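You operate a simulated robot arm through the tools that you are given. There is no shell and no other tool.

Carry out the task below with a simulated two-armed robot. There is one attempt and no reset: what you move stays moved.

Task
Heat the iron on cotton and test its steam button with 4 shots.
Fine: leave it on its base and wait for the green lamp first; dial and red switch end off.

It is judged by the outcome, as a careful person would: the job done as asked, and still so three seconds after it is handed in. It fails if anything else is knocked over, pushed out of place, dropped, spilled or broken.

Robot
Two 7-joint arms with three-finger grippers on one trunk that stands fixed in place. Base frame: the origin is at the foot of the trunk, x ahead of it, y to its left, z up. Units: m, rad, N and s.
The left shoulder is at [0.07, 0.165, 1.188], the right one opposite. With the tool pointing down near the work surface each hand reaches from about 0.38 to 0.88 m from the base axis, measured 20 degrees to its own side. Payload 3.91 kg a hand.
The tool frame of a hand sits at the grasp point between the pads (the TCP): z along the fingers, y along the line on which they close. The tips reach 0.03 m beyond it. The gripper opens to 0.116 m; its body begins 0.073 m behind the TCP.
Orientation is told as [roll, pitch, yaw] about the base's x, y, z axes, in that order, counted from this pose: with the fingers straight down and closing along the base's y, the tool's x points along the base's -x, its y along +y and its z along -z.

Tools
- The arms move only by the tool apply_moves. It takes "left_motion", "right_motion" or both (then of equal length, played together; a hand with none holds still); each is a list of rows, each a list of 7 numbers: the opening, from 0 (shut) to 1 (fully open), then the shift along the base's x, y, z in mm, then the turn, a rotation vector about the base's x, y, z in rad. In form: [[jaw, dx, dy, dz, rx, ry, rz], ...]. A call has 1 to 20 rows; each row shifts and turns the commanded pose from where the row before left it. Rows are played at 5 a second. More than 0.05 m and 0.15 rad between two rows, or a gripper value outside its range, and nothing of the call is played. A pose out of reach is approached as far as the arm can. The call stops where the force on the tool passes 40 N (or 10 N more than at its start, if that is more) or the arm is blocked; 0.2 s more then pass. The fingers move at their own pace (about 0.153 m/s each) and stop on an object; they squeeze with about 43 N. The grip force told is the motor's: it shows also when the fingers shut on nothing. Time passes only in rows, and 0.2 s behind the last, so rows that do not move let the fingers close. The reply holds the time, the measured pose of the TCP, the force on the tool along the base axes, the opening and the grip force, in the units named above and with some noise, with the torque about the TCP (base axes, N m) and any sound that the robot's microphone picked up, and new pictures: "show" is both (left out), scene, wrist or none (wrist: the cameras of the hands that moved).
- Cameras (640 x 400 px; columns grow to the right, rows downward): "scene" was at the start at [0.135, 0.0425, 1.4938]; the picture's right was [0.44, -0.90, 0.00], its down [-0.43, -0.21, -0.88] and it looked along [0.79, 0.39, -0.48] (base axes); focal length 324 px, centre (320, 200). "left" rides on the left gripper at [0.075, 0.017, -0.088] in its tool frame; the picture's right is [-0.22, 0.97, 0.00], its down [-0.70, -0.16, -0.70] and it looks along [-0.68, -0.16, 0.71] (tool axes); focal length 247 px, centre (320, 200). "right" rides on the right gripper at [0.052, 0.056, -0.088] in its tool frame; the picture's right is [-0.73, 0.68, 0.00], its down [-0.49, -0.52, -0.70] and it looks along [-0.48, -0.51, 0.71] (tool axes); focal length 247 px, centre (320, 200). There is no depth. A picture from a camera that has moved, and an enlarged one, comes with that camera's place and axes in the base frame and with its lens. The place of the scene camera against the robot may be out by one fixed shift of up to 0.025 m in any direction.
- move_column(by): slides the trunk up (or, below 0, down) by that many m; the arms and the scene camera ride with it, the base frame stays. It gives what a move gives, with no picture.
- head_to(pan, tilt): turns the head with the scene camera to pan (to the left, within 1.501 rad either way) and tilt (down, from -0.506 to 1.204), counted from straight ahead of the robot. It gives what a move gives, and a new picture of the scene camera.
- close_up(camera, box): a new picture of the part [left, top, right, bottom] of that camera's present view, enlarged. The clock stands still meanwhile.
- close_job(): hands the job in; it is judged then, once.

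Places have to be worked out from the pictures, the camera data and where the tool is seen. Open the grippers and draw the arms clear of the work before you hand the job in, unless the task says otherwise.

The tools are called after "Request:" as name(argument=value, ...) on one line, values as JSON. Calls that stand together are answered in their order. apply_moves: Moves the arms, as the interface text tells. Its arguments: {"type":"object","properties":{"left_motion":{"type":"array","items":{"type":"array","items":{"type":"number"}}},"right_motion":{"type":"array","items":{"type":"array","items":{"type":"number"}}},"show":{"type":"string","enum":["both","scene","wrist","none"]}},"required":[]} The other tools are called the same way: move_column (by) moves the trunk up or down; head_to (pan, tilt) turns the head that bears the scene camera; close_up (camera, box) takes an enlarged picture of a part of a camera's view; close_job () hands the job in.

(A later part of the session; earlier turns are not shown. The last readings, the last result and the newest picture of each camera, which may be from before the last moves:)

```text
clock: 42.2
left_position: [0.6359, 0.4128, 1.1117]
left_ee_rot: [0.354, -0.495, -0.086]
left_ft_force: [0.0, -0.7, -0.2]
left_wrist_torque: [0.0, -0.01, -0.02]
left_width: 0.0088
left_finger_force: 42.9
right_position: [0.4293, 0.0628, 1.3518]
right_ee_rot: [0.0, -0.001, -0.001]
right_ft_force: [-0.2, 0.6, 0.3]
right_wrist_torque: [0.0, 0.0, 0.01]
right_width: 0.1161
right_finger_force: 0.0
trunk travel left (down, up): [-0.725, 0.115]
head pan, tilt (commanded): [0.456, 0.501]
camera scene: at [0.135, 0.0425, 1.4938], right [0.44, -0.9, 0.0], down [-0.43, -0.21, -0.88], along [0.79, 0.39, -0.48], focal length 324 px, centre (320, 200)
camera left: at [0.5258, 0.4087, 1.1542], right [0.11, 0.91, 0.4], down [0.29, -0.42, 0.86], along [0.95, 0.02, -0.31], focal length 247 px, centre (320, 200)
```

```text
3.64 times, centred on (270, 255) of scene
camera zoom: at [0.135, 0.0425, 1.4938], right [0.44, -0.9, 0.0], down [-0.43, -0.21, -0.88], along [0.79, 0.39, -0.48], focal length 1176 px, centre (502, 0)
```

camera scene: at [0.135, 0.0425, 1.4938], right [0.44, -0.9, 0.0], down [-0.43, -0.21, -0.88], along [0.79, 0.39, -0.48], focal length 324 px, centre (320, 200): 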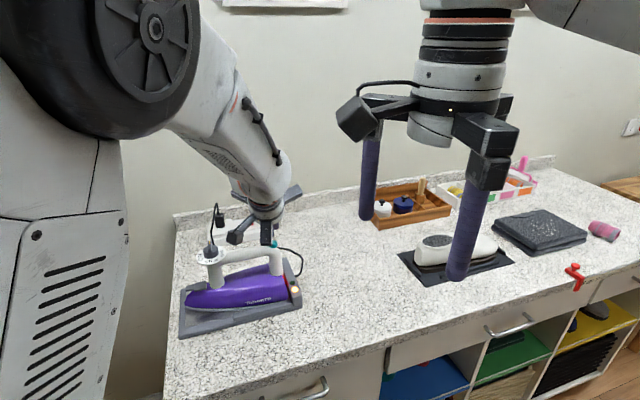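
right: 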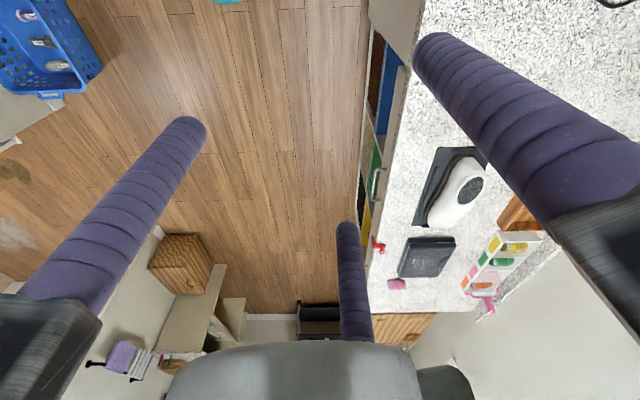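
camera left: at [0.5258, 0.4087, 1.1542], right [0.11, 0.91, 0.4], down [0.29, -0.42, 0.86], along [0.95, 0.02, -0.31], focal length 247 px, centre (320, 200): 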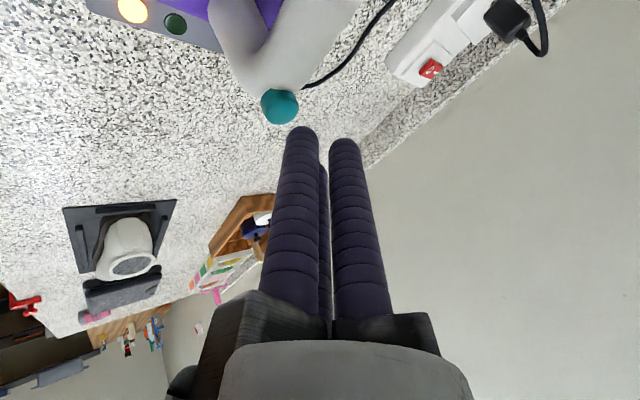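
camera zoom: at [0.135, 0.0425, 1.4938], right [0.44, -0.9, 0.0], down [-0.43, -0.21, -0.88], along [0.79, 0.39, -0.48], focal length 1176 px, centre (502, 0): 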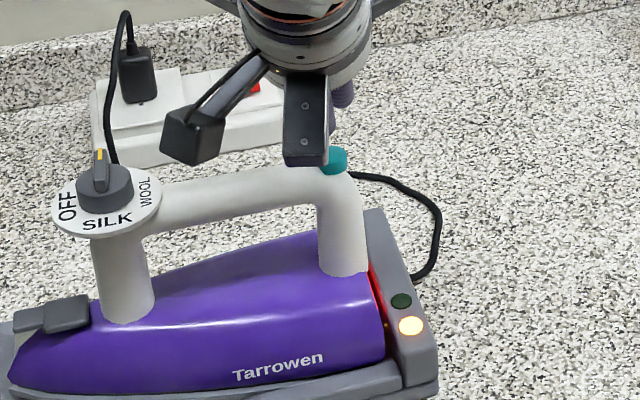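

Amber is still on, green dark. I hold still and wait in 4-second blocks.

Request:
apply_moves(left_motion=[[0, -1, 0, 0, 0, 0, 0], [0, 0, 0, 0, 0, 0, 0], [0, 0, 0, 0, 0, 0, 0], [0, 0, 0, 0, 0, 0, 0], [0, 0, 0, 0, 0, 0, 0], [0, 0, 0, 0, 0, 0, 0], [0, 0, 0, 0, 0, 0, 0], [0, 0, 0, 0, 0, 0, 0], [0, 0, 0, 0, 0, 0, 0], [0, 0, 0, 0, 0, 0, 0], [0, 0, 0, 0, 0, 0, 0], [0, 0, 0, 0, 0, 0, 0], [0, 0, 0, 0, 0, 0, 0], [0, 0, 0, 0, 0, 0, 0], [0, 0, 0, 0, 0, 0, 0], [0, 0, 0, 0, 0, 0, 0], [0, 0, 0, 0, 0, 0, 0], [0, 0, 0, 0, 0, 0, 0], [0, 0, 0, 0, 0, 0, 0], [0, 0, 0, 0, 0, 0, 0]], show="wrist")

```text
clock: 46.4
left_position: [0.635, 0.4128, 1.1116]
left_ee_rot: [0.353, -0.496, -0.086]
left_ft_force: [0.3, 0.4, -0.1]
left_wrist_torque: [0.02, 0.0, -0.03]
left_width: 0.0092
left_finger_force: 42.8
right_position: [0.429, 0.0632, 1.3526]
right_ee_rot: [0.0, 0.0, 0.0]
right_ft_force: [-0.3, 0.1, 0.7]
right_wrist_torque: [-0.03, 0.0, 0.05]
right_width: 0.116
right_finger_force: 0.0
trunk travel left (down, up): [-0.725, 0.115]
head pan, tilt (commanded): [0.456, 0.501]
camera left: at [0.5246, 0.4089, 1.1539], right [0.11, 0.91, 0.4], down [0.29, -0.42, 0.86], along [0.95, 0.02, -0.31], focal length 247 px, centre (320, 200)
```

left: 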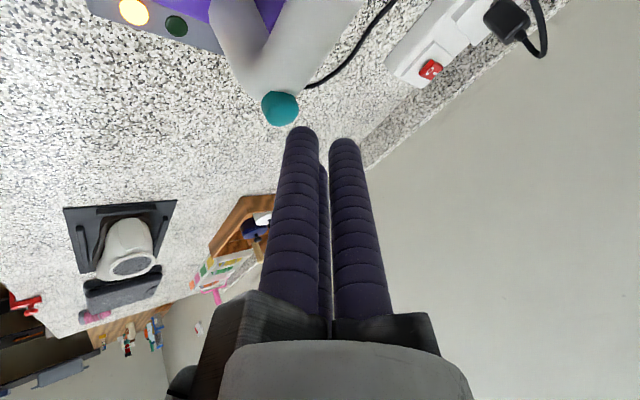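

Green is still dark with amber lit in the wrist view. I keep waiting.

Request:
apply_moves(left_motion=[[0, 0, 0, 0, 0, 0, 0], [0, 0, 0, 0, 0, 0, 0], [0, 0, 0, 0, 0, 0, 0], [0, 0, 0, 0, 0, 0, 0], [0, 0, 0, 0, 0, 0, 0], [0, 0, 0, 0, 0, 0, 0], [0, 0, 0, 0, 0, 0, 0], [0, 0, 0, 0, 0, 0, 0], [0, 0, 0, 0, 0, 0, 0], [0, 0, 0, 0, 0, 0, 0], [0, 0, 0, 0, 0, 0, 0], [0, 0, 0, 0, 0, 0, 0], [0, 0, 0, 0, 0, 0, 0], [0, 0, 0, 0, 0, 0, 0], [0, 0, 0, 0, 0, 0, 0], [0, 0, 0, 0, 0, 0, 0], [0, 0, 0, 0, 0, 0, 0], [0, 0, 0, 0, 0, 0, 0], [0, 0, 0, 0, 0, 0, 0], [0, 0, 0, 0, 0, 0, 0]], show="wrist")

```text
clock: 50.6
left_position: [0.6344, 0.4129, 1.1114]
left_ee_rot: [0.354, -0.495, -0.086]
left_ft_force: [0.7, -0.3, 0.7]
left_wrist_torque: [-0.01, 0.02, 0.0]
left_width: 0.009
left_finger_force: 42.7
right_position: [0.4296, 0.0628, 1.352]
right_ee_rot: [-0.002, 0.002, 0.0]
right_ft_force: [0.6, -1.1, 0.2]
right_wrist_torque: [0.03, 0.0, -0.02]
right_width: 0.1162
right_finger_force: 0.1
trunk travel left (down, up): [-0.725, 0.115]
head pan, tilt (commanded): [0.456, 0.501]
camera left: at [0.5246, 0.4089, 1.1539], right [0.11, 0.91, 0.4], down [0.29, -0.42, 0.86], along [0.95, 0.02, -0.31], focal length 247 px, centre (320, 200)
```

left: 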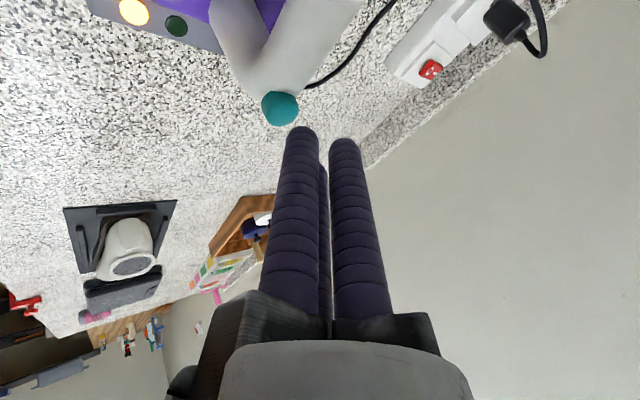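

Still amber only at 50.6 s. I continue to wait.

Request:
apply_moves(left_motion=[[0, 0, 0, 0, 0, 0, 0], [0, 0, 0, 0, 0, 0, 0], [0, 0, 0, 0, 0, 0, 0], [0, 0, 0, 0, 0, 0, 0], [0, 0, 0, 0, 0, 0, 0], [0, 0, 0, 0, 0, 0, 0], [0, 0, 0, 0, 0, 0, 0], [0, 0, 0, 0, 0, 0, 0], [0, 0, 0, 0, 0, 0, 0], [0, 0, 0, 0, 0, 0, 0], [0, 0, 0, 0, 0, 0, 0], [0, 0, 0, 0, 0, 0, 0], [0, 0, 0, 0, 0, 0, 0], [0, 0, 0, 0, 0, 0, 0], [0, 0, 0, 0, 0, 0, 0], [0, 0, 0, 0, 0, 0, 0], [0, 0, 0, 0, 0, 0, 0], [0, 0, 0, 0, 0, 0, 0], [0, 0, 0, 0, 0, 0, 0], [0, 0, 0, 0, 0, 0, 0]], show="wrist")

```text
clock: 54.8
left_position: [0.635, 0.4141, 1.1106]
left_ee_rot: [0.356, -0.497, -0.087]
left_ft_force: [0.7, 0.0, -0.1]
left_wrist_torque: [0.0, 0.0, 0.03]
left_width: 0.0092
left_finger_force: 43.0
right_position: [0.4293, 0.0624, 1.3529]
right_ee_rot: [0.001, 0.0, -0.002]
right_ft_force: [0.1, -0.9, 0.6]
right_wrist_torque: [0.0, 0.01, 0.01]
right_width: 0.116
right_finger_force: 0.0
trunk travel left (down, up): [-0.725, 0.115]
head pan, tilt (commanded): [0.456, 0.501]
camera left: at [0.5246, 0.4089, 1.1539], right [0.11, 0.91, 0.4], down [0.29, -0.42, 0.86], along [0.95, 0.02, -0.31], focal length 247 px, centre (320, 200)
```

left: 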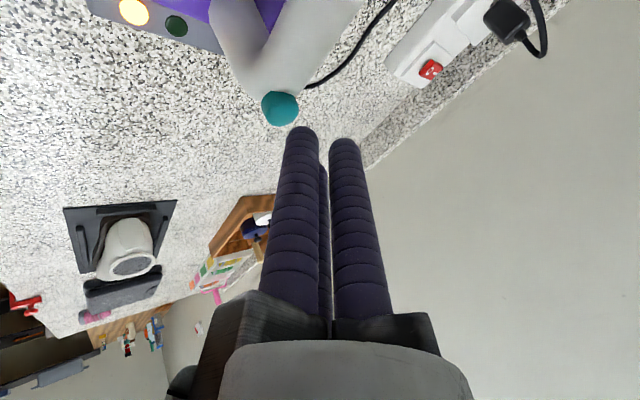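

The amber lamp remains lit and green dark at 54.8 s; the hand holds safely above the button. I wait another block.

Request:
apply_moves(left_motion=[[0, 0, 0, 0, 0, 0, 0], [0, 0, 0, 0, 0, 0, 0], [0, 0, 0, 0, 0, 0, 0], [0, 0, 0, 0, 0, 0, 0], [0, 0, 0, 0, 0, 0, 0], [0, 0, 0, 0, 0, 0, 0], [0, 0, 0, 0, 0, 0, 0], [0, 0, 0, 0, 0, 0, 0], [0, 0, 0, 0, 0, 0, 0], [0, 0, 0, 0, 0, 0, 0], [0, 0, 0, 0, 0, 0, 0], [0, 0, 0, 0, 0, 0, 0], [0, 0, 0, 0, 0, 0, 0], [0, 0, 0, 0, 0, 0, 0], [0, 0, 0, 0, 0, 0, 0], [0, 0, 0, 0, 0, 0, 0], [0, 0, 0, 0, 0, 0, 0], [0, 0, 0, 0, 0, 0, 0], [0, 0, 0, 0, 0, 0, 0], [0, 0, 0, 0, 0, 0, 0]], show="wrist")

```text
clock: 59.0
left_position: [0.6357, 0.4135, 1.1125]
left_ee_rot: [0.354, -0.497, -0.086]
left_ft_force: [-0.3, -0.2, 0.4]
left_wrist_torque: [0.03, 0.01, -0.01]
left_width: 0.0093
left_finger_force: 42.5
right_position: [0.4292, 0.0624, 1.3524]
right_ee_rot: [0.0, -0.001, 0.0]
right_ft_force: [-0.1, -0.8, -0.3]
right_wrist_torque: [-0.01, 0.03, 0.02]
right_width: 0.1159
right_finger_force: 0.0
trunk travel left (down, up): [-0.725, 0.115]
head pan, tilt (commanded): [0.456, 0.501]
camera left: at [0.5246, 0.4089, 1.1539], right [0.11, 0.91, 0.4], down [0.29, -0.42, 0.86], along [0.95, 0.02, -0.31], focal length 247 px, centre (320, 200)
```

left: 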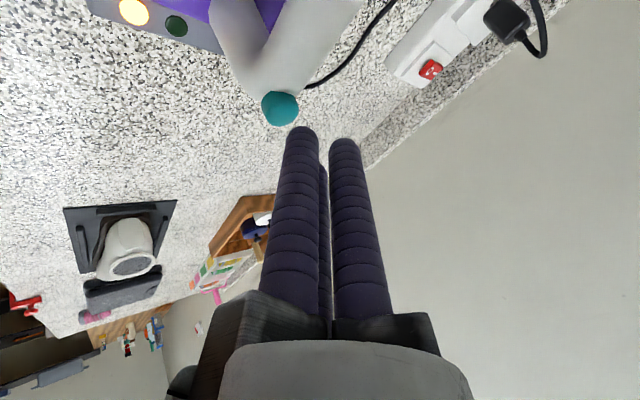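

Still heating at 59 s (amber on, green dark). I keep holding and waiting.

Request:
apply_moves(left_motion=[[0, 0, 0, 0, 0, 0, 0], [0, 0, 0, 0, 0, 0, 0], [0, 0, 0, 0, 0, 0, 0], [0, 0, 0, 0, 0, 0, 0], [0, 0, 0, 0, 0, 0, 0], [0, 0, 0, 0, 0, 0, 0], [0, 0, 0, 0, 0, 0, 0], [0, 0, 0, 0, 0, 0, 0], [0, 0, 0, 0, 0, 0, 0], [0, 0, 0, 0, 0, 0, 0], [0, 0, 0, 0, 0, 0, 0], [0, 0, 0, 0, 0, 0, 0], [0, 0, 0, 0, 0, 0, 0], [0, 0, 0, 0, 0, 0, 0], [0, 0, 0, 0, 0, 0, 0], [0, 0, 0, 0, 0, 0, 0], [0, 0, 0, 0, 0, 0, 0], [0, 0, 0, 0, 0, 0, 0], [0, 0, 0, 0, 0, 0, 0], [0, 0, 0, 0, 0, 0, 0]], show="wrist")

```text
clock: 63.2
left_position: [0.6347, 0.414, 1.1122]
left_ee_rot: [0.353, -0.497, -0.087]
left_ft_force: [0.4, 0.5, 0.8]
left_wrist_torque: [-0.01, -0.01, 0.02]
left_width: 0.0089
left_finger_force: 42.9
right_position: [0.4298, 0.0634, 1.3521]
right_ee_rot: [0.001, -0.001, 0.0]
right_ft_force: [0.2, 0.4, 0.5]
right_wrist_torque: [0.04, 0.0, 0.02]
right_width: 0.1159
right_finger_force: 0.1
trunk travel left (down, up): [-0.725, 0.115]
head pan, tilt (commanded): [0.456, 0.501]
camera left: at [0.5246, 0.4089, 1.1539], right [0.11, 0.91, 0.4], down [0.29, -0.42, 0.86], along [0.95, 0.02, -0.31], focal length 247 px, centre (320, 200)
```

left: 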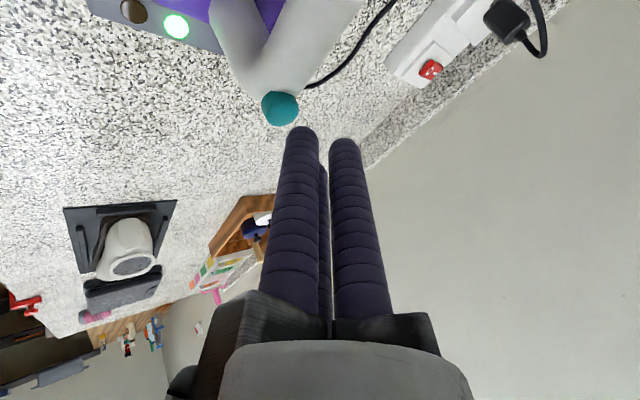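

Green is lit. I start the first press: lower to the button and on in 2 mm steps, then read force and sound before releasing.

Request:
apply_moves(left_motion=[[0, 0, -1, -6, 0, 0, 0], [0, 0, 0, -4, 0, 0, 0], [0, 0, 0, -2, 0, 0, 0], [0, 0, 0, -2, 0, 0, 0]], show="both")

Request:
close_up(camera="left", box=[200, 30, 360, 150])

Request:
close_up(camera="scene", box=[220, 210, 320, 310])

```text
clock: 64.2
left_position: [0.6344, 0.4112, 1.098]
left_ee_rot: [0.356, -0.495, -0.084]
left_ft_force: [-0.1, -0.7, -0.4]
left_wrist_torque: [0.02, -0.02, -0.01]
left_width: 0.0086
left_finger_force: 43.2
right_position: [0.4294, 0.0637, 1.3522]
right_ee_rot: [0.0, 0.002, 0.0]
right_ft_force: [0.0, 0.4, -0.9]
right_wrist_torque: [-0.02, 0.03, -0.01]
right_width: 0.1159
right_finger_force: 0.0
trunk travel left (down, up): [-0.725, 0.115]
head pan, tilt (commanded): [0.456, 0.501]
camera scene: at [0.1353, 0.0425, 1.4937], right [0.44, -0.9, 0.0], down [-0.43, -0.21, -0.88], along [0.79, 0.39, -0.48], focal length 324 px, centre (320, 200)
camera left: at [0.5251, 0.4065, 1.1403], right [0.11, 0.91, 0.4], down [0.29, -0.42, 0.86], along [0.95, 0.02, -0.31], focal length 247 px, centre (320, 200)
```

scene: 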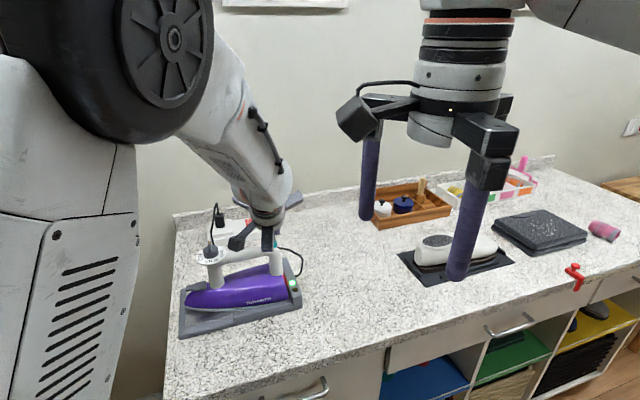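
left: 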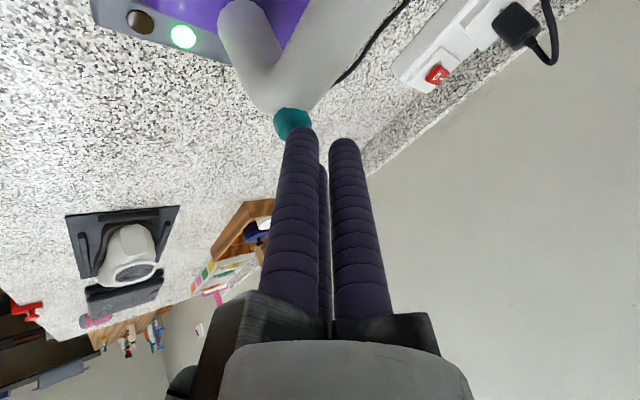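

```text
3.33 times, centred on (280, 90) of left
camera zoom: at [0.5251, 0.4065, 1.1403], right [0.11, 0.91, 0.4], down [0.29, -0.42, 0.86], along [0.95, 0.02, -0.31], focal length 823 px, centre (453, 567)
```

zoom: 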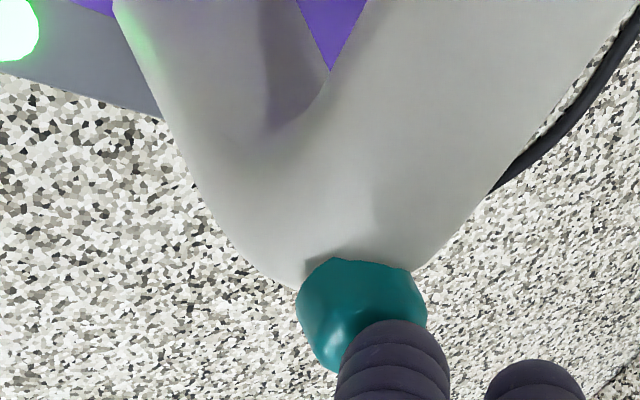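

```text
4.00 times, centred on (270, 260) of scene
camera zoom: at [0.1353, 0.0425, 1.4937], right [0.44, -0.9, 0.0], down [-0.43, -0.21, -0.88], along [0.79, 0.39, -0.48], focal length 1294 px, centre (520, -40)
```

zoom: 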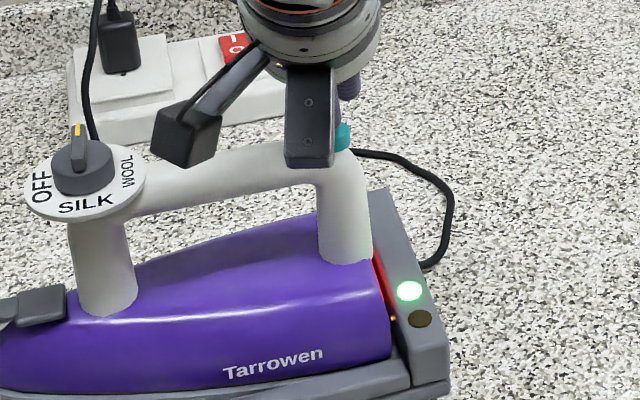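

No contact yet (force near zero), so the button top is a bit lower than judged. I shift 2 mm forward and go down in two more 2 mm steps.

Request:
apply_moves(left_motion=[[0, 2, 0.5, -2, 0, 0, 0], [0, 0, 0, -2, 0, 0, 0]], show="wrist")

Request:
close_up(camera="left", box=[200, 30, 360, 150])

```text
clock: 64.8
left_position: [0.6372, 0.4118, 1.0956]
left_ee_rot: [0.355, -0.497, -0.084]
left_ft_force: [0.1, 1.0, 0.8]
left_wrist_torque: [0.0, 0.01, 0.02]
left_width: 0.0086
left_finger_force: 42.9
right_position: [0.4295, 0.0624, 1.3527]
right_ee_rot: [0.0, 0.002, 0.0]
right_ft_force: [0.3, -0.3, 1.1]
right_wrist_torque: [0.0, 0.02, 0.0]
right_width: 0.116
right_finger_force: 0.1
trunk travel left (down, up): [-0.725, 0.115]
head pan, tilt (commanded): [0.456, 0.501]
camera left: at [0.5271, 0.4072, 1.1369], right [0.11, 0.91, 0.4], down [0.29, -0.42, 0.86], along [0.95, 0.02, -0.31], focal length 247 px, centre (320, 200)
```

left: 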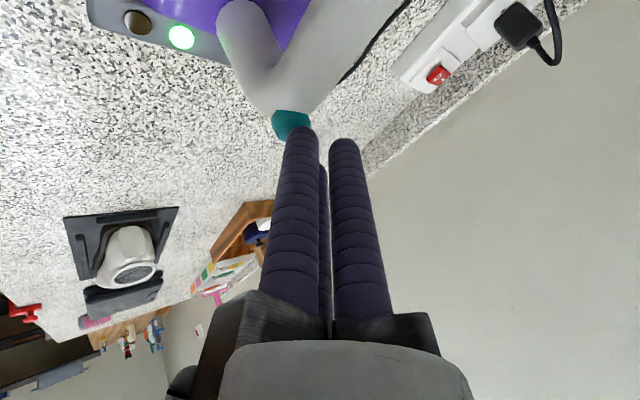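

```text
3.33 times, centred on (280, 90) of left
camera zoom: at [0.5271, 0.4072, 1.1369], right [0.11, 0.91, 0.4], down [0.29, -0.42, 0.86], along [0.95, 0.02, -0.31], focal length 823 px, centre (453, 567)
```

zoom: 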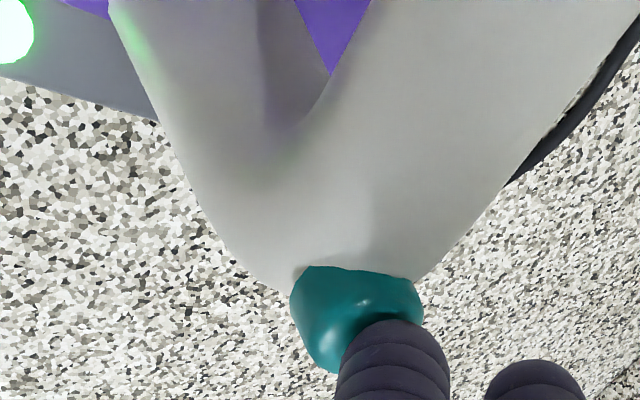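

Force is about 1 N and the button's outline has changed slightly; I check the scene close-up for any sign of steam or travel before pressing further.

Request:
close_up(camera="scene", box=[180, 230, 310, 330])

Request:
close_up(camera="scene", box=[260, 230, 300, 260])

```text
4.00 times, centred on (245, 280) of scene
camera zoom: at [0.1349, 0.0423, 1.4938], right [0.44, -0.9, 0.0], down [-0.43, -0.21, -0.88], along [0.79, 0.39, -0.48], focal length 1294 px, centre (620, -120)
```

zoom: 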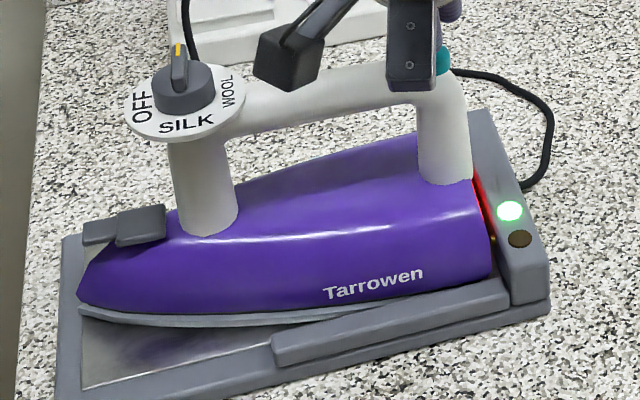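

```text
13.33 times, centred on (280, 245) of scene
camera zoom: at [0.1349, 0.0423, 1.4938], right [0.44, -0.9, 0.0], down [-0.43, -0.21, -0.88], along [0.79, 0.39, -0.48], focal length 4313 px, centre (853, -400)
```

zoom: 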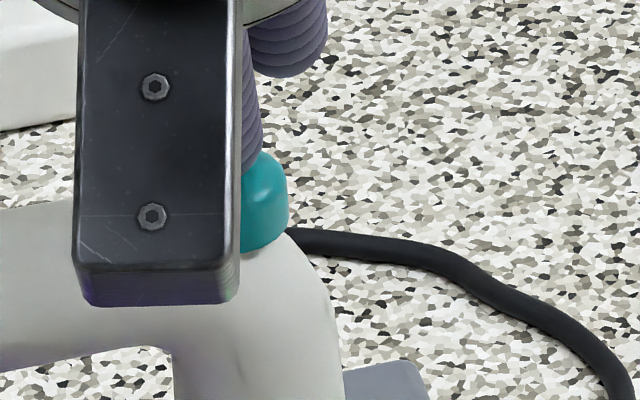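

The fingertip seems barely at the button and about 4 mm too far to the +y side. I rise 3 mm, shift 4 mm to -y, and look again.

Request:
apply_moves(left_motion=[[0, 0, 0, 4, 0, 0, 0], [0, 1, -4, 0, 0, 0, 0], [0, 0, 0, 0, 0, 0, 0]], show="wrist")

Request:
close_up(camera="left", box=[200, 30, 360, 150])

Request:
close_up(camera="scene", box=[260, 230, 300, 260])

```text
clock: 65.6
left_position: [0.6383, 0.4074, 1.0991]
left_ee_rot: [0.353, -0.493, -0.086]
left_ft_force: [0.2, -0.9, -0.9]
left_wrist_torque: [0.02, -0.01, -0.01]
left_width: 0.0088
left_finger_force: 42.8
right_position: [0.429, 0.0626, 1.3518]
right_ee_rot: [0.0, -0.001, 0.001]
right_ft_force: [-0.9, 0.0, -1.0]
right_wrist_torque: [0.0, -0.05, 0.01]
right_width: 0.1159
right_finger_force: 0.1
trunk travel left (down, up): [-0.725, 0.115]
head pan, tilt (commanded): [0.456, 0.501]
camera left: at [0.5281, 0.4034, 1.1404], right [0.11, 0.91, 0.4], down [0.29, -0.42, 0.86], along [0.95, 0.02, -0.31], focal length 247 px, centre (320, 200)
```

left: 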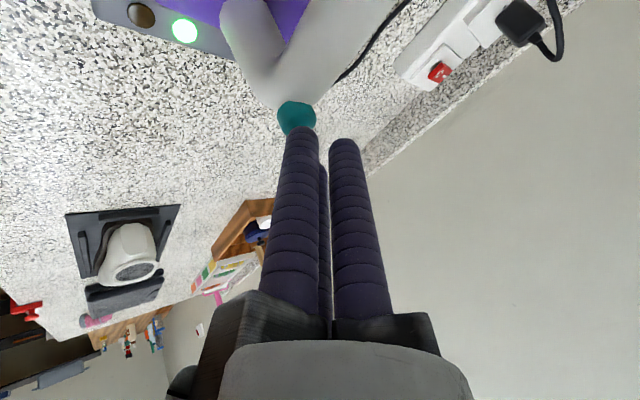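

```text
3.33 times, centred on (280, 90) of left
camera zoom: at [0.5281, 0.4034, 1.1404], right [0.11, 0.91, 0.4], down [0.29, -0.42, 0.86], along [0.95, 0.02, -0.31], focal length 823 px, centre (453, 567)
```

zoom: 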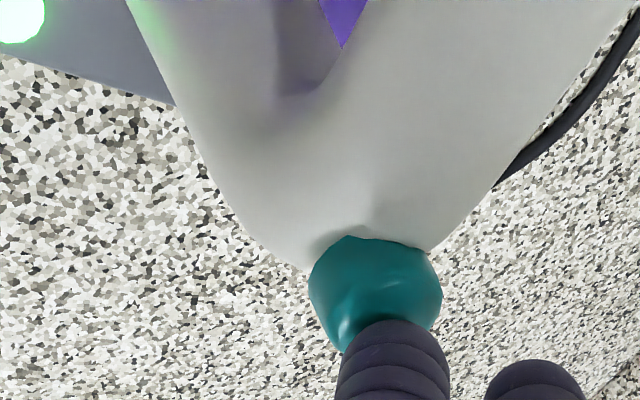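

```text
13.33 times, centred on (280, 245) of scene
camera zoom: at [0.135, 0.0426, 1.4937], right [0.44, -0.9, 0.0], down [-0.43, -0.21, -0.88], along [0.79, 0.39, -0.48], focal length 4313 px, centre (853, -400)
```

zoom: 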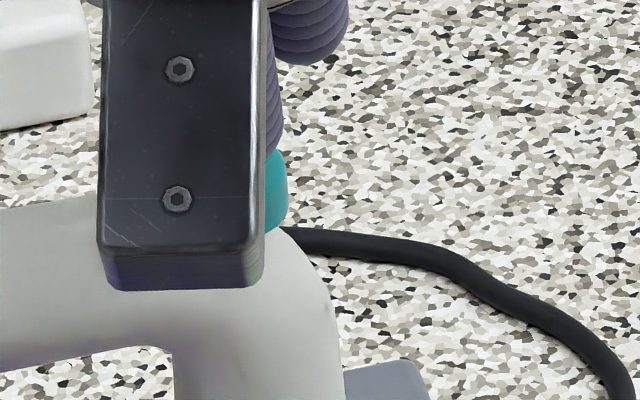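

Now the tip is aligned so that straight down lands on the button's centre. I press down 4 mm then 2+2 mm and read the force.

Request:
apply_moves(left_motion=[[0, 0, 0, -4, 0, 0, 0], [0, 0, 0, -2, 0, 0, 0], [0, 0, 0, -2, 0, 0, 0]], show="wrist")

Request:
close_up(camera="left", box=[200, 30, 360, 150])

Request:
close_up(camera="scene", box=[180, 220, 310, 320])

```text
clock: 66.4
left_position: [0.6389, 0.4079, 1.0921]
left_ee_rot: [0.355, -0.496, -0.087]
left_ft_force: [0.6, -0.2, 2.5]
left_wrist_torque: [0.0, 0.0, 0.0]
left_width: 0.009
left_finger_force: 43.0
right_position: [0.4278, 0.0617, 1.3518]
right_ee_rot: [-0.001, 0.001, -0.001]
right_ft_force: [0.5, 0.6, 0.0]
right_wrist_torque: [0.03, 0.0, 0.06]
right_width: 0.116
right_finger_force: 0.0
trunk travel left (down, up): [-0.725, 0.115]
head pan, tilt (commanded): [0.456, 0.501]
heard: click
camera left: at [0.5279, 0.4031, 1.1329], right [0.11, 0.91, 0.4], down [0.29, -0.42, 0.86], along [0.95, 0.02, -0.31], focal length 247 px, centre (320, 200)
```

left: 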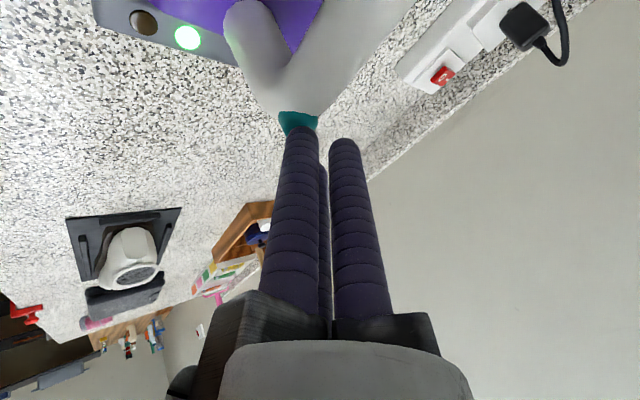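

```text
3.33 times, centred on (280, 90) of left
camera zoom: at [0.5279, 0.4031, 1.1329], right [0.11, 0.91, 0.4], down [0.29, -0.42, 0.86], along [0.95, 0.02, -0.31], focal length 823 px, centre (453, 567)
```

zoom: 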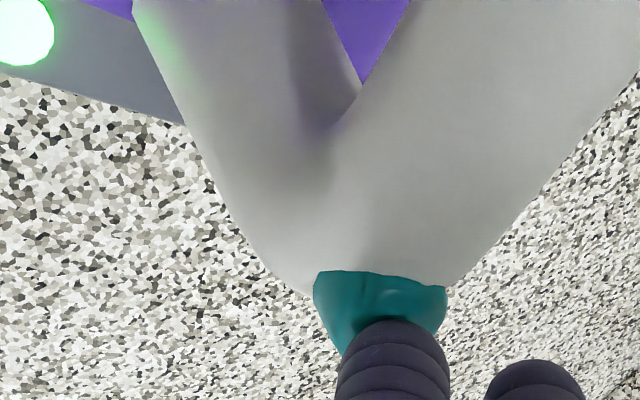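

```text
4.00 times, centred on (245, 270) of scene
camera zoom: at [0.1348, 0.0421, 1.4938], right [0.44, -0.9, 0.0], down [-0.43, -0.21, -0.88], along [0.79, 0.39, -0.48], focal length 1294 px, centre (620, -80)
```

zoom: 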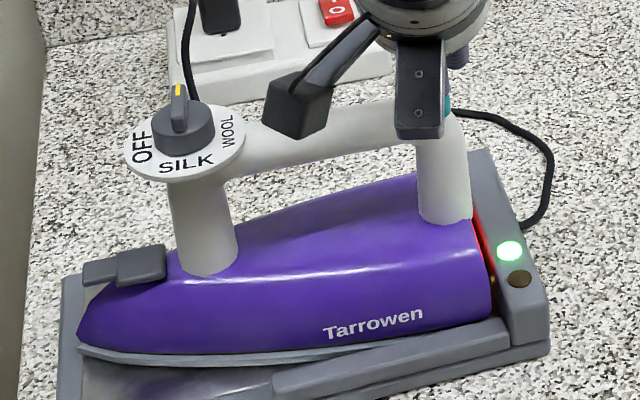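

A click was heard with 2.5 N: that is shot one. I release by rising 10 mm and listen for whether release makes a sound too.

Request:
apply_moves(left_motion=[[0, 0, 0, 5, 0, 0, 0], [0, 0, 0, 5, 0, 0, 0], [0, 0, 0, 0, 0, 0, 0], [0, 0, 0, 0, 0, 0, 0]], show="both")

Request:
close_up(camera="left", box=[100, 0, 360, 150])

```text
clock: 67.4
left_position: [0.6376, 0.4079, 1.101]
left_ee_rot: [0.353, -0.494, -0.085]
left_ft_force: [0.4, 0.6, 0.1]
left_wrist_torque: [-0.01, 0.0, 0.0]
left_width: 0.0092
left_finger_force: 43.0
right_position: [0.4295, 0.0627, 1.3518]
right_ee_rot: [0.0, 0.0, 0.0]
right_ft_force: [0.1, 0.1, 0.9]
right_wrist_torque: [-0.03, -0.01, 0.05]
right_width: 0.1158
right_finger_force: 0.1
trunk travel left (down, up): [-0.725, 0.115]
head pan, tilt (commanded): [0.456, 0.501]
camera scene: at [0.135, 0.0425, 1.4938], right [0.44, -0.9, 0.0], down [-0.43, -0.21, -0.88], along [0.79, 0.39, -0.48], focal length 324 px, centre (320, 200)
camera left: at [0.5277, 0.4034, 1.1423], right [0.11, 0.91, 0.4], down [0.29, -0.42, 0.86], along [0.95, 0.02, -0.31], focal length 247 px, centre (320, 200)
```

scene: 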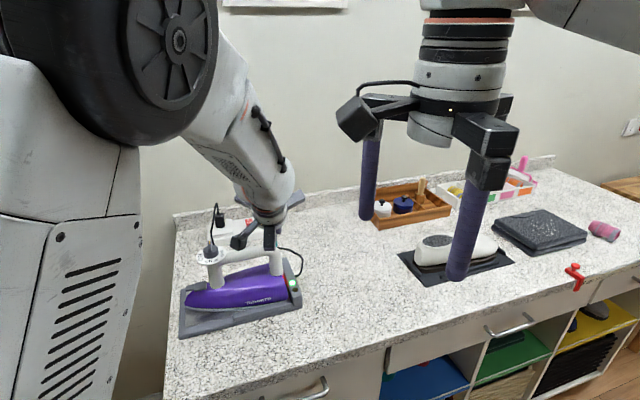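
left: 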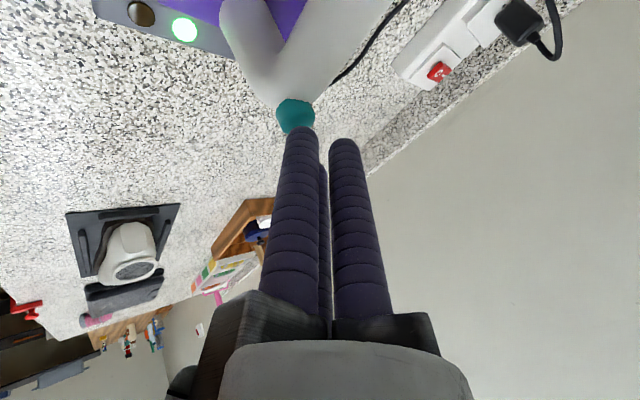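

```text
2.46 times, centred on (230, 75) of left
camera zoom: at [0.5277, 0.4034, 1.1423], right [0.11, 0.91, 0.4], down [0.29, -0.42, 0.86], along [0.95, 0.02, -0.31], focal length 608 px, centre (542, 508)
```

zoom: 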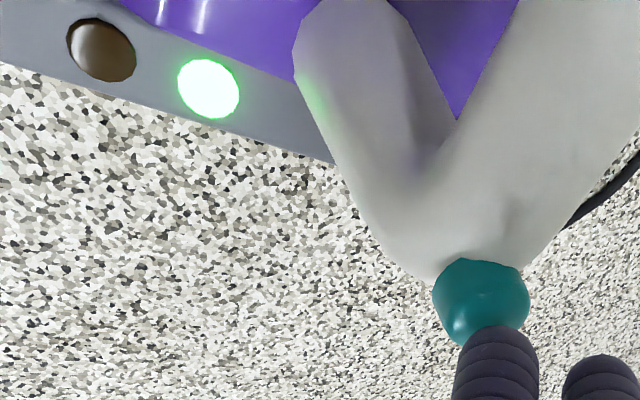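

The button sprang back silently and green stays lit. Second press: down the same 10 mm.

Request:
apply_moves(left_motion=[[0, 0, 0, -4, 0, 0, 0], [0, 0, 0, -3, 0, 0, 0], [0, 0, 0, -3, 0, 0, 0]], show="wrist")

```text
clock: 68.2
left_position: [0.6392, 0.4078, 1.0915]
left_ee_rot: [0.356, -0.496, -0.086]
left_ft_force: [0.2, 0.0, 2.6]
left_wrist_torque: [-0.01, -0.04, -0.01]
left_width: 0.0088
left_finger_force: 42.9
right_position: [0.4299, 0.0628, 1.3523]
right_ee_rot: [-0.002, 0.0, 0.001]
right_ft_force: [0.5, -0.2, -1.1]
right_wrist_torque: [0.01, -0.02, 0.03]
right_width: 0.1158
right_finger_force: 0.1
trunk travel left (down, up): [-0.725, 0.115]
head pan, tilt (commanded): [0.456, 0.501]
heard: click
camera left: at [0.5273, 0.4032, 1.1328], right [0.11, 0.91, 0.4], down [0.29, -0.42, 0.86], along [0.95, 0.02, -0.31], focal length 247 px, centre (320, 200)
```

left: 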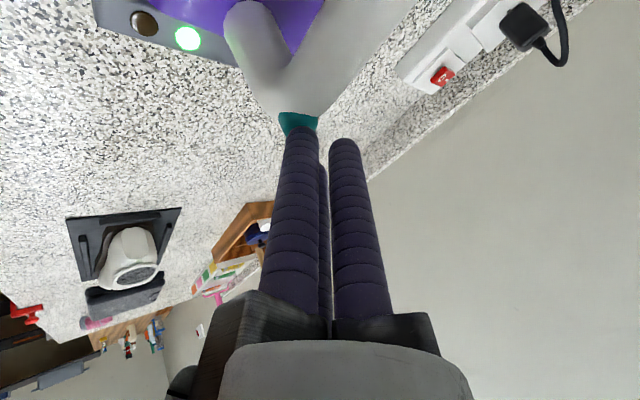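

Second click heard with green still lit. I release again by 10 mm.

Request:
apply_moves(left_motion=[[0, 0, 0, 5, 0, 0, 0], [0, 0, 0, 5, 0, 0, 0], [0, 0, 0, 0, 0, 0, 0], [0, 0, 0, 0, 0, 0, 0]], show="wrist")

```text
clock: 69.2
left_position: [0.6373, 0.4069, 1.0998]
left_ee_rot: [0.355, -0.495, -0.086]
left_ft_force: [-0.3, 0.0, 0.5]
left_wrist_torque: [-0.03, 0.0, 0.0]
left_width: 0.0089
left_finger_force: 42.7
right_position: [0.4294, 0.0627, 1.3512]
right_ee_rot: [-0.002, 0.002, 0.0]
right_ft_force: [-0.9, 0.6, 0.5]
right_wrist_torque: [-0.01, -0.01, 0.0]
right_width: 0.1161
right_finger_force: 0.1
trunk travel left (down, up): [-0.725, 0.115]
head pan, tilt (commanded): [0.456, 0.501]
camera left: at [0.527, 0.4032, 1.1423], right [0.11, 0.91, 0.4], down [0.29, -0.42, 0.86], along [0.95, 0.02, -0.31], focal length 247 px, centre (320, 200)
```

left: 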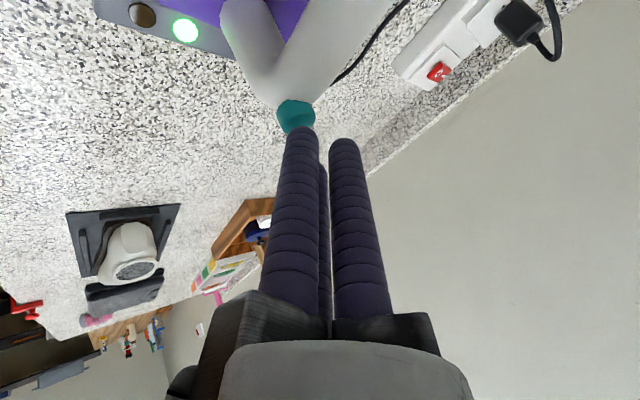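

Released, button up, green lit. Third press, same stroke.

Request:
apply_moves(left_motion=[[0, 0, 0, -4, 0, 0, 0], [0, 0, 0, -3, 0, 0, 0], [0, 0, 0, -3, 0, 0, 0]], show="wrist")

```text
clock: 70.0
left_position: [0.6384, 0.4081, 1.0912]
left_ee_rot: [0.355, -0.495, -0.087]
left_ft_force: [1.0, 1.0, 3.1]
left_wrist_torque: [0.01, -0.04, 0.02]
left_width: 0.0087
left_finger_force: 42.7
right_position: [0.4288, 0.0612, 1.3528]
right_ee_rot: [0.002, -0.001, -0.002]
right_ft_force: [0.0, -0.6, -0.5]
right_wrist_torque: [-0.02, 0.0, 0.01]
right_width: 0.1161
right_finger_force: 0.0
trunk travel left (down, up): [-0.725, 0.115]
head pan, tilt (commanded): [0.456, 0.501]
heard: click
camera left: at [0.5276, 0.4032, 1.1328], right [0.11, 0.91, 0.4], down [0.29, -0.42, 0.86], along [0.95, 0.02, -0.31], focal length 247 px, centre (320, 200)
```

left: 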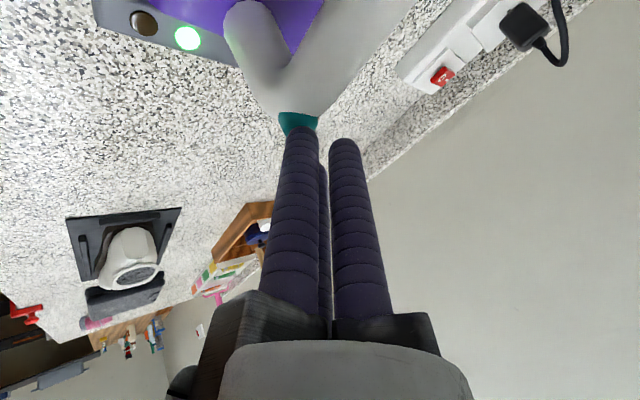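

Third click heard, green still lit. I release once more.

Request:
apply_moves(left_motion=[[0, 0, 0, 5, 0, 0, 0], [0, 0, 0, 5, 0, 0, 0], [0, 0, 0, 0, 0, 0, 0], [0, 0, 0, 0, 0, 0, 0]], show="wrist")

```text
clock: 71.0
left_position: [0.6371, 0.4079, 1.1004]
left_ee_rot: [0.353, -0.497, -0.084]
left_ft_force: [-0.6, -0.8, -0.8]
left_wrist_torque: [0.03, -0.01, -0.02]
left_width: 0.0088
left_finger_force: 43.5
right_position: [0.4296, 0.0633, 1.3525]
right_ee_rot: [-0.001, 0.0, -0.001]
right_ft_force: [0.6, -0.2, -0.3]
right_wrist_torque: [0.0, 0.0, -0.03]
right_width: 0.1161
right_finger_force: 0.2
trunk travel left (down, up): [-0.725, 0.115]
head pan, tilt (commanded): [0.456, 0.501]
camera left: at [0.5269, 0.4034, 1.1423], right [0.11, 0.91, 0.4], down [0.29, -0.42, 0.86], along [0.95, 0.02, -0.31], focal length 247 px, centre (320, 200)
```

left: 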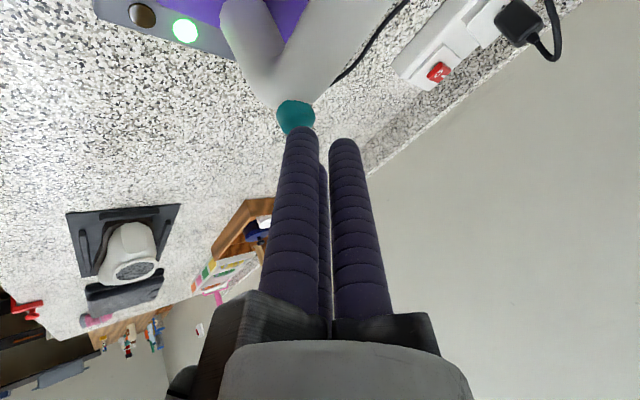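

Three shots done, button up and green lit. Fourth and last press, same stroke.

Request:
apply_moves(left_motion=[[0, 0, 0, -4, 0, 0, 0], [0, 0, 0, -3, 0, 0, 0], [0, 0, 0, -3, 0, 0, 0]], show="wrist")

```text
clock: 71.8
left_position: [0.6373, 0.4075, 1.0909]
left_ee_rot: [0.355, -0.495, -0.086]
left_ft_force: [0.9, 0.3, 2.1]
left_wrist_torque: [0.0, -0.02, -0.03]
left_width: 0.0089
left_finger_force: 43.7
right_position: [0.4294, 0.0615, 1.3523]
right_ee_rot: [0.0, 0.0, 0.0]
right_ft_force: [-0.4, -0.8, -0.1]
right_wrist_torque: [-0.03, 0.01, -0.02]
right_width: 0.1159
right_finger_force: 0.0
trunk travel left (down, up): [-0.725, 0.115]
head pan, tilt (commanded): [0.456, 0.501]
heard: click
camera left: at [0.5272, 0.4033, 1.133], right [0.11, 0.91, 0.4], down [0.29, -0.42, 0.86], along [0.95, 0.02, -0.31], focal length 247 px, centre (320, 200)
```

left: 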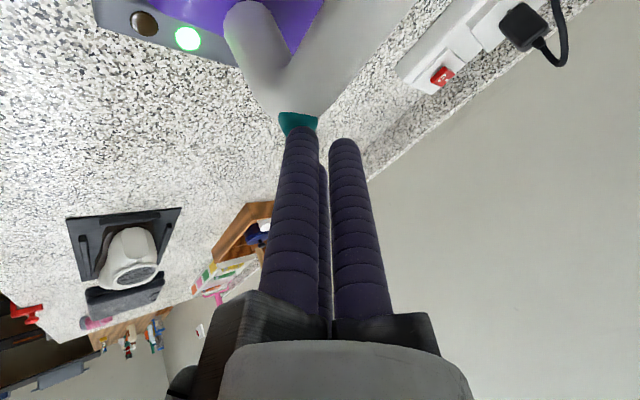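

Fourth click heard, so all four shots are done. I release, rise well clear, untilt the hand and move back above the dial.

Request:
apply_moves(left_motion=[[0, 0, 0, 10, 0, 0, 0], [0, 0, 0, 40, 0, 0, 0], [0, 0, 0, 40, -0.0817, 0.1258, 0], [0, 0, 0, 40, -0.0817, 0.1258, 0], [0.3, -23.5, 26.3, 0, -0.0817, 0.1258, 0], [0.6, -23.5, 26.3, 0, -0.0817, 0.1258, 0], [0.6, -23.5, 26.3, -10, 0, 0, 0], [0.6, -23.5, 26.3, -10, 0, 0, 0], [0.6, 0, 0, 0, 0, 0, 0]], show="both")

Request:
close_up(camera="scene", box=[170, 200, 320, 320])

```text
clock: 73.8
left_position: [0.5414, 0.5128, 1.1974]
left_ee_rot: [0.002, 0.0, 0.003]
left_ft_force: [0.0, -1.0, -0.1]
left_wrist_torque: [-0.01, 0.02, -0.04]
left_width: 0.0694
left_finger_force: 0.1
right_position: [0.4309, 0.0625, 1.3519]
right_ee_rot: [-0.001, 0.003, -0.001]
right_ft_force: [0.6, 0.1, -1.3]
right_wrist_torque: [0.0, 0.01, 0.05]
right_width: 0.116
right_finger_force: 0.1
trunk travel left (down, up): [-0.725, 0.115]
head pan, tilt (commanded): [0.456, 0.501]
camera scene: at [0.1364, 0.0423, 1.4936], right [0.44, -0.9, 0.0], down [-0.43, -0.21, -0.88], along [0.79, 0.39, -0.48], focal length 324 px, centre (320, 200)
camera left: at [0.4655, 0.5308, 1.2869], right [0.22, 0.98, 0.0], down [0.7, -0.16, 0.7], along [0.68, -0.15, -0.72], focal length 247 px, centre (320, 200)
```

scene: 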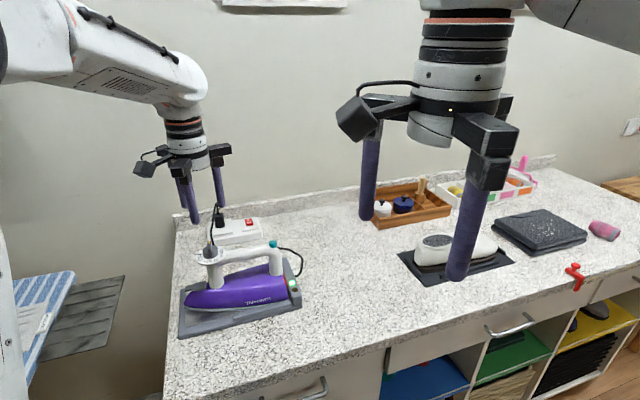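
left: 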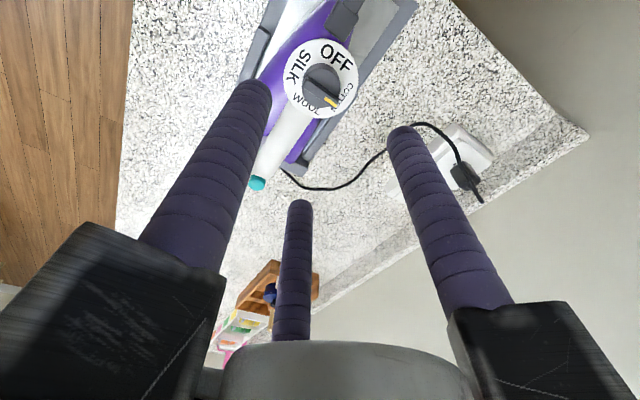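

```text
3.33 times, centred on (245, 260) of scene
camera zoom: at [0.1364, 0.0423, 1.4936], right [0.44, -0.9, 0.0], down [-0.43, -0.21, -0.88], along [0.79, 0.39, -0.48], focal length 1078 px, centre (570, 0)
```

zoom: 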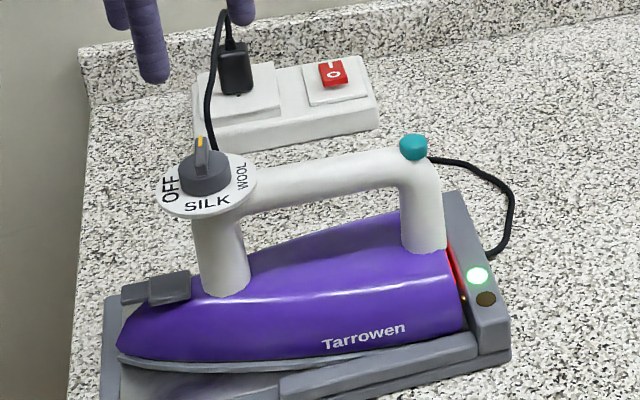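

Iron, lamp and dial look right; the hand is upright near the dial. I correct 2.5 mm, wind the wrist to yaw 2.8 and lower to just above the knob.

Request:
apply_moves(left_motion=[[0.6, 2.5, 0.7, -4, 0, 0, 0.147], [0.6, 0, 0, -4, 0, 0, 0.147], [0.6, 0, 0, -4, 0, 0, 0.147], [0.6, 0, 0, -4, 0, 0, 0.147], [0.6, 0, 0, -4, 0, 0, 0.147], [0.6, 0, 0, -4, 0, 0, 0.147], [0.6, 0, 0, -4, 0, 0, 0.147], [0.6, 0, 0, -4, 0, 0, 0.147], [0.6, 0, 0, -4, 0, 0, 0.147], [0.6, 0, 0, -4, 0, 0, 0.147], [0.6, 0, 0, -4, 0, 0, 0.147], [0.6, 0, 0, -4, 0, 0, 0.147], [0.6, 0, 0, -4, 0, 0, 0.147], [0.6, 0, 0, -4, 0, 0, 0.147], [0.6, 0, 0, -4, 0, 0, 0.147], [0.6, 0, 0, -4, 0, 0, 0.147], [0.6, 0, 0, -4, 0, 0, 0.147], [0.6, 0, 0, -4, 0, 0, 0.147], [0.6, 0, 0, 0, 0, 0, 0.147], [0.6, 0, 0, 0, 0, 0, 0]], show="both")

Request:
close_up(camera="left", box=[250, 50, 400, 180])

```text
clock: 78.0
left_position: [0.5475, 0.5148, 1.1276]
left_ee_rot: [-0.001, 0.0, 2.798]
left_ft_force: [-0.2, -0.4, 0.2]
left_wrist_torque: [-0.02, 0.03, -0.01]
left_width: 0.0696
left_finger_force: 0.1
right_position: [0.4286, 0.0635, 1.3517]
right_ee_rot: [-0.001, 0.001, 0.001]
right_ft_force: [-0.3, 0.0, 0.2]
right_wrist_torque: [0.01, -0.04, -0.06]
right_width: 0.1161
right_finger_force: 0.1
trunk travel left (down, up): [-0.725, 0.115]
head pan, tilt (commanded): [0.456, 0.501]
camera scene: at [0.1349, 0.0426, 1.4938], right [0.44, -0.9, 0.0], down [-0.43, -0.21, -0.88], along [0.79, 0.39, -0.48], focal length 324 px, centre (320, 200)
camera left: at [0.61, 0.4735, 1.2158], right [-0.54, -0.84, 0.0], down [-0.6, 0.38, 0.7], along [-0.59, 0.38, -0.71], focal length 247 px, centre (320, 200)
```

scene: 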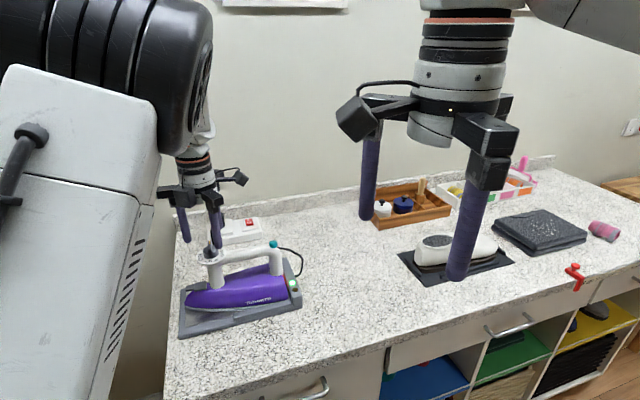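
left: 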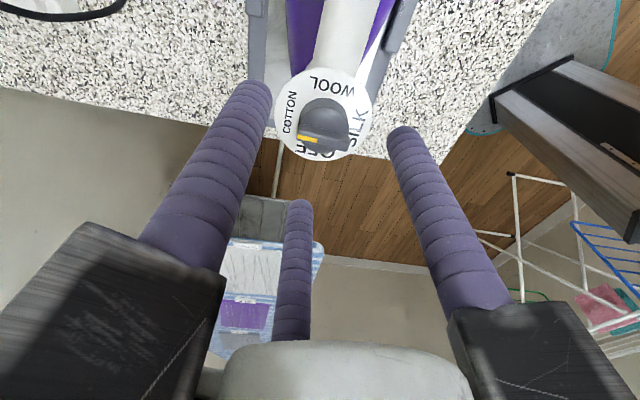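

```text
3.08 times, centred on (325, 115) of left
camera zoom: at [0.61, 0.4735, 1.2158], right [-0.54, -0.84, 0.0], down [-0.6, 0.38, 0.7], along [-0.59, 0.38, -0.71], focal length 760 px, centre (305, 462)
```

zoom: 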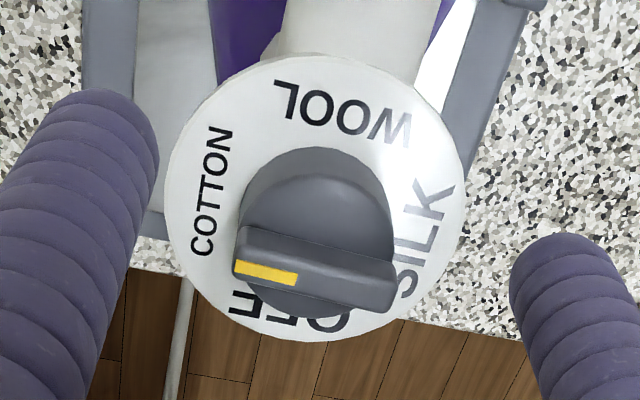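

The disc is about 2 mm off the tool axis; I correct that, descend to the earlier grip height and close on the knob.

Request:
apply_moves(left_motion=[[0.6, -2, -1.8, -13, 0, 0, 0], [0.6, 0, 0, -12, 0, 0, 0], [0.6, 0, 0, -11.5, 0, 0, 0], [0.45, 0, 0, 0, 0, 0, 0], [0.36, 0, 0, 0, 0, 0, 0], [0.3, 0, 0, 0, 0, 0, 0], [0.25, 0, 0, 0, 0, 0, 0], [0.2, 0, 0, 0, 0, 0, 0]], show="wrist")

Request:
close_up(camera="left", box=[230, 80, 410, 230])

```text
clock: 79.8
left_position: [0.5441, 0.5124, 1.0915]
left_ee_rot: [0.001, 0.002, 2.796]
left_ft_force: [-2.5, 2.3, 0.3]
left_wrist_torque: [0.13, 0.08, -0.02]
left_width: 0.0308
left_finger_force: 43.1
right_position: [0.4283, 0.062, 1.3525]
right_ee_rot: [0.0, 0.001, 0.001]
right_ft_force: [-0.9, 0.7, -0.2]
right_wrist_torque: [-0.03, -0.02, 0.02]
right_width: 0.1161
right_finger_force: 0.1
trunk travel left (down, up): [-0.725, 0.115]
head pan, tilt (commanded): [0.456, 0.501]
camera left: at [0.6076, 0.4714, 1.1793], right [-0.54, -0.84, 0.0], down [-0.6, 0.39, 0.7], along [-0.59, 0.38, -0.71], focal length 247 px, centre (320, 200)
```

left: 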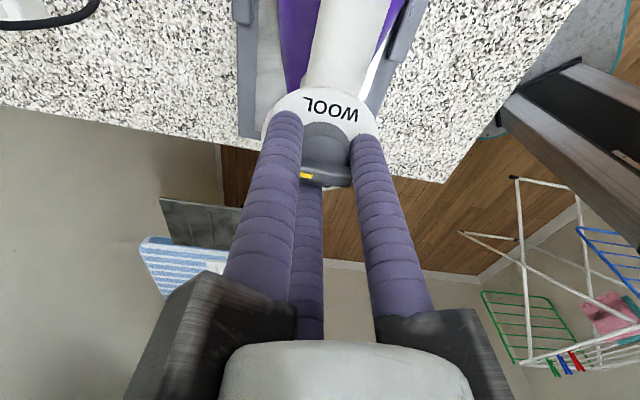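

```text
2.67 times, centred on (320, 155) of left
camera zoom: at [0.6076, 0.4714, 1.1793], right [-0.54, -0.84, 0.0], down [-0.6, 0.39, 0.7], along [-0.59, 0.38, -0.71], focal length 659 px, centre (320, 320)
```

zoom: 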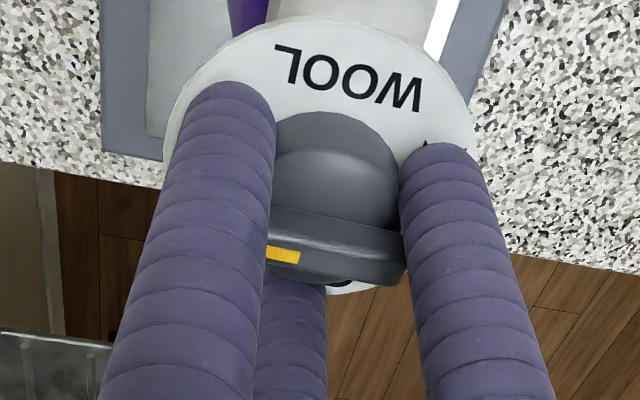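

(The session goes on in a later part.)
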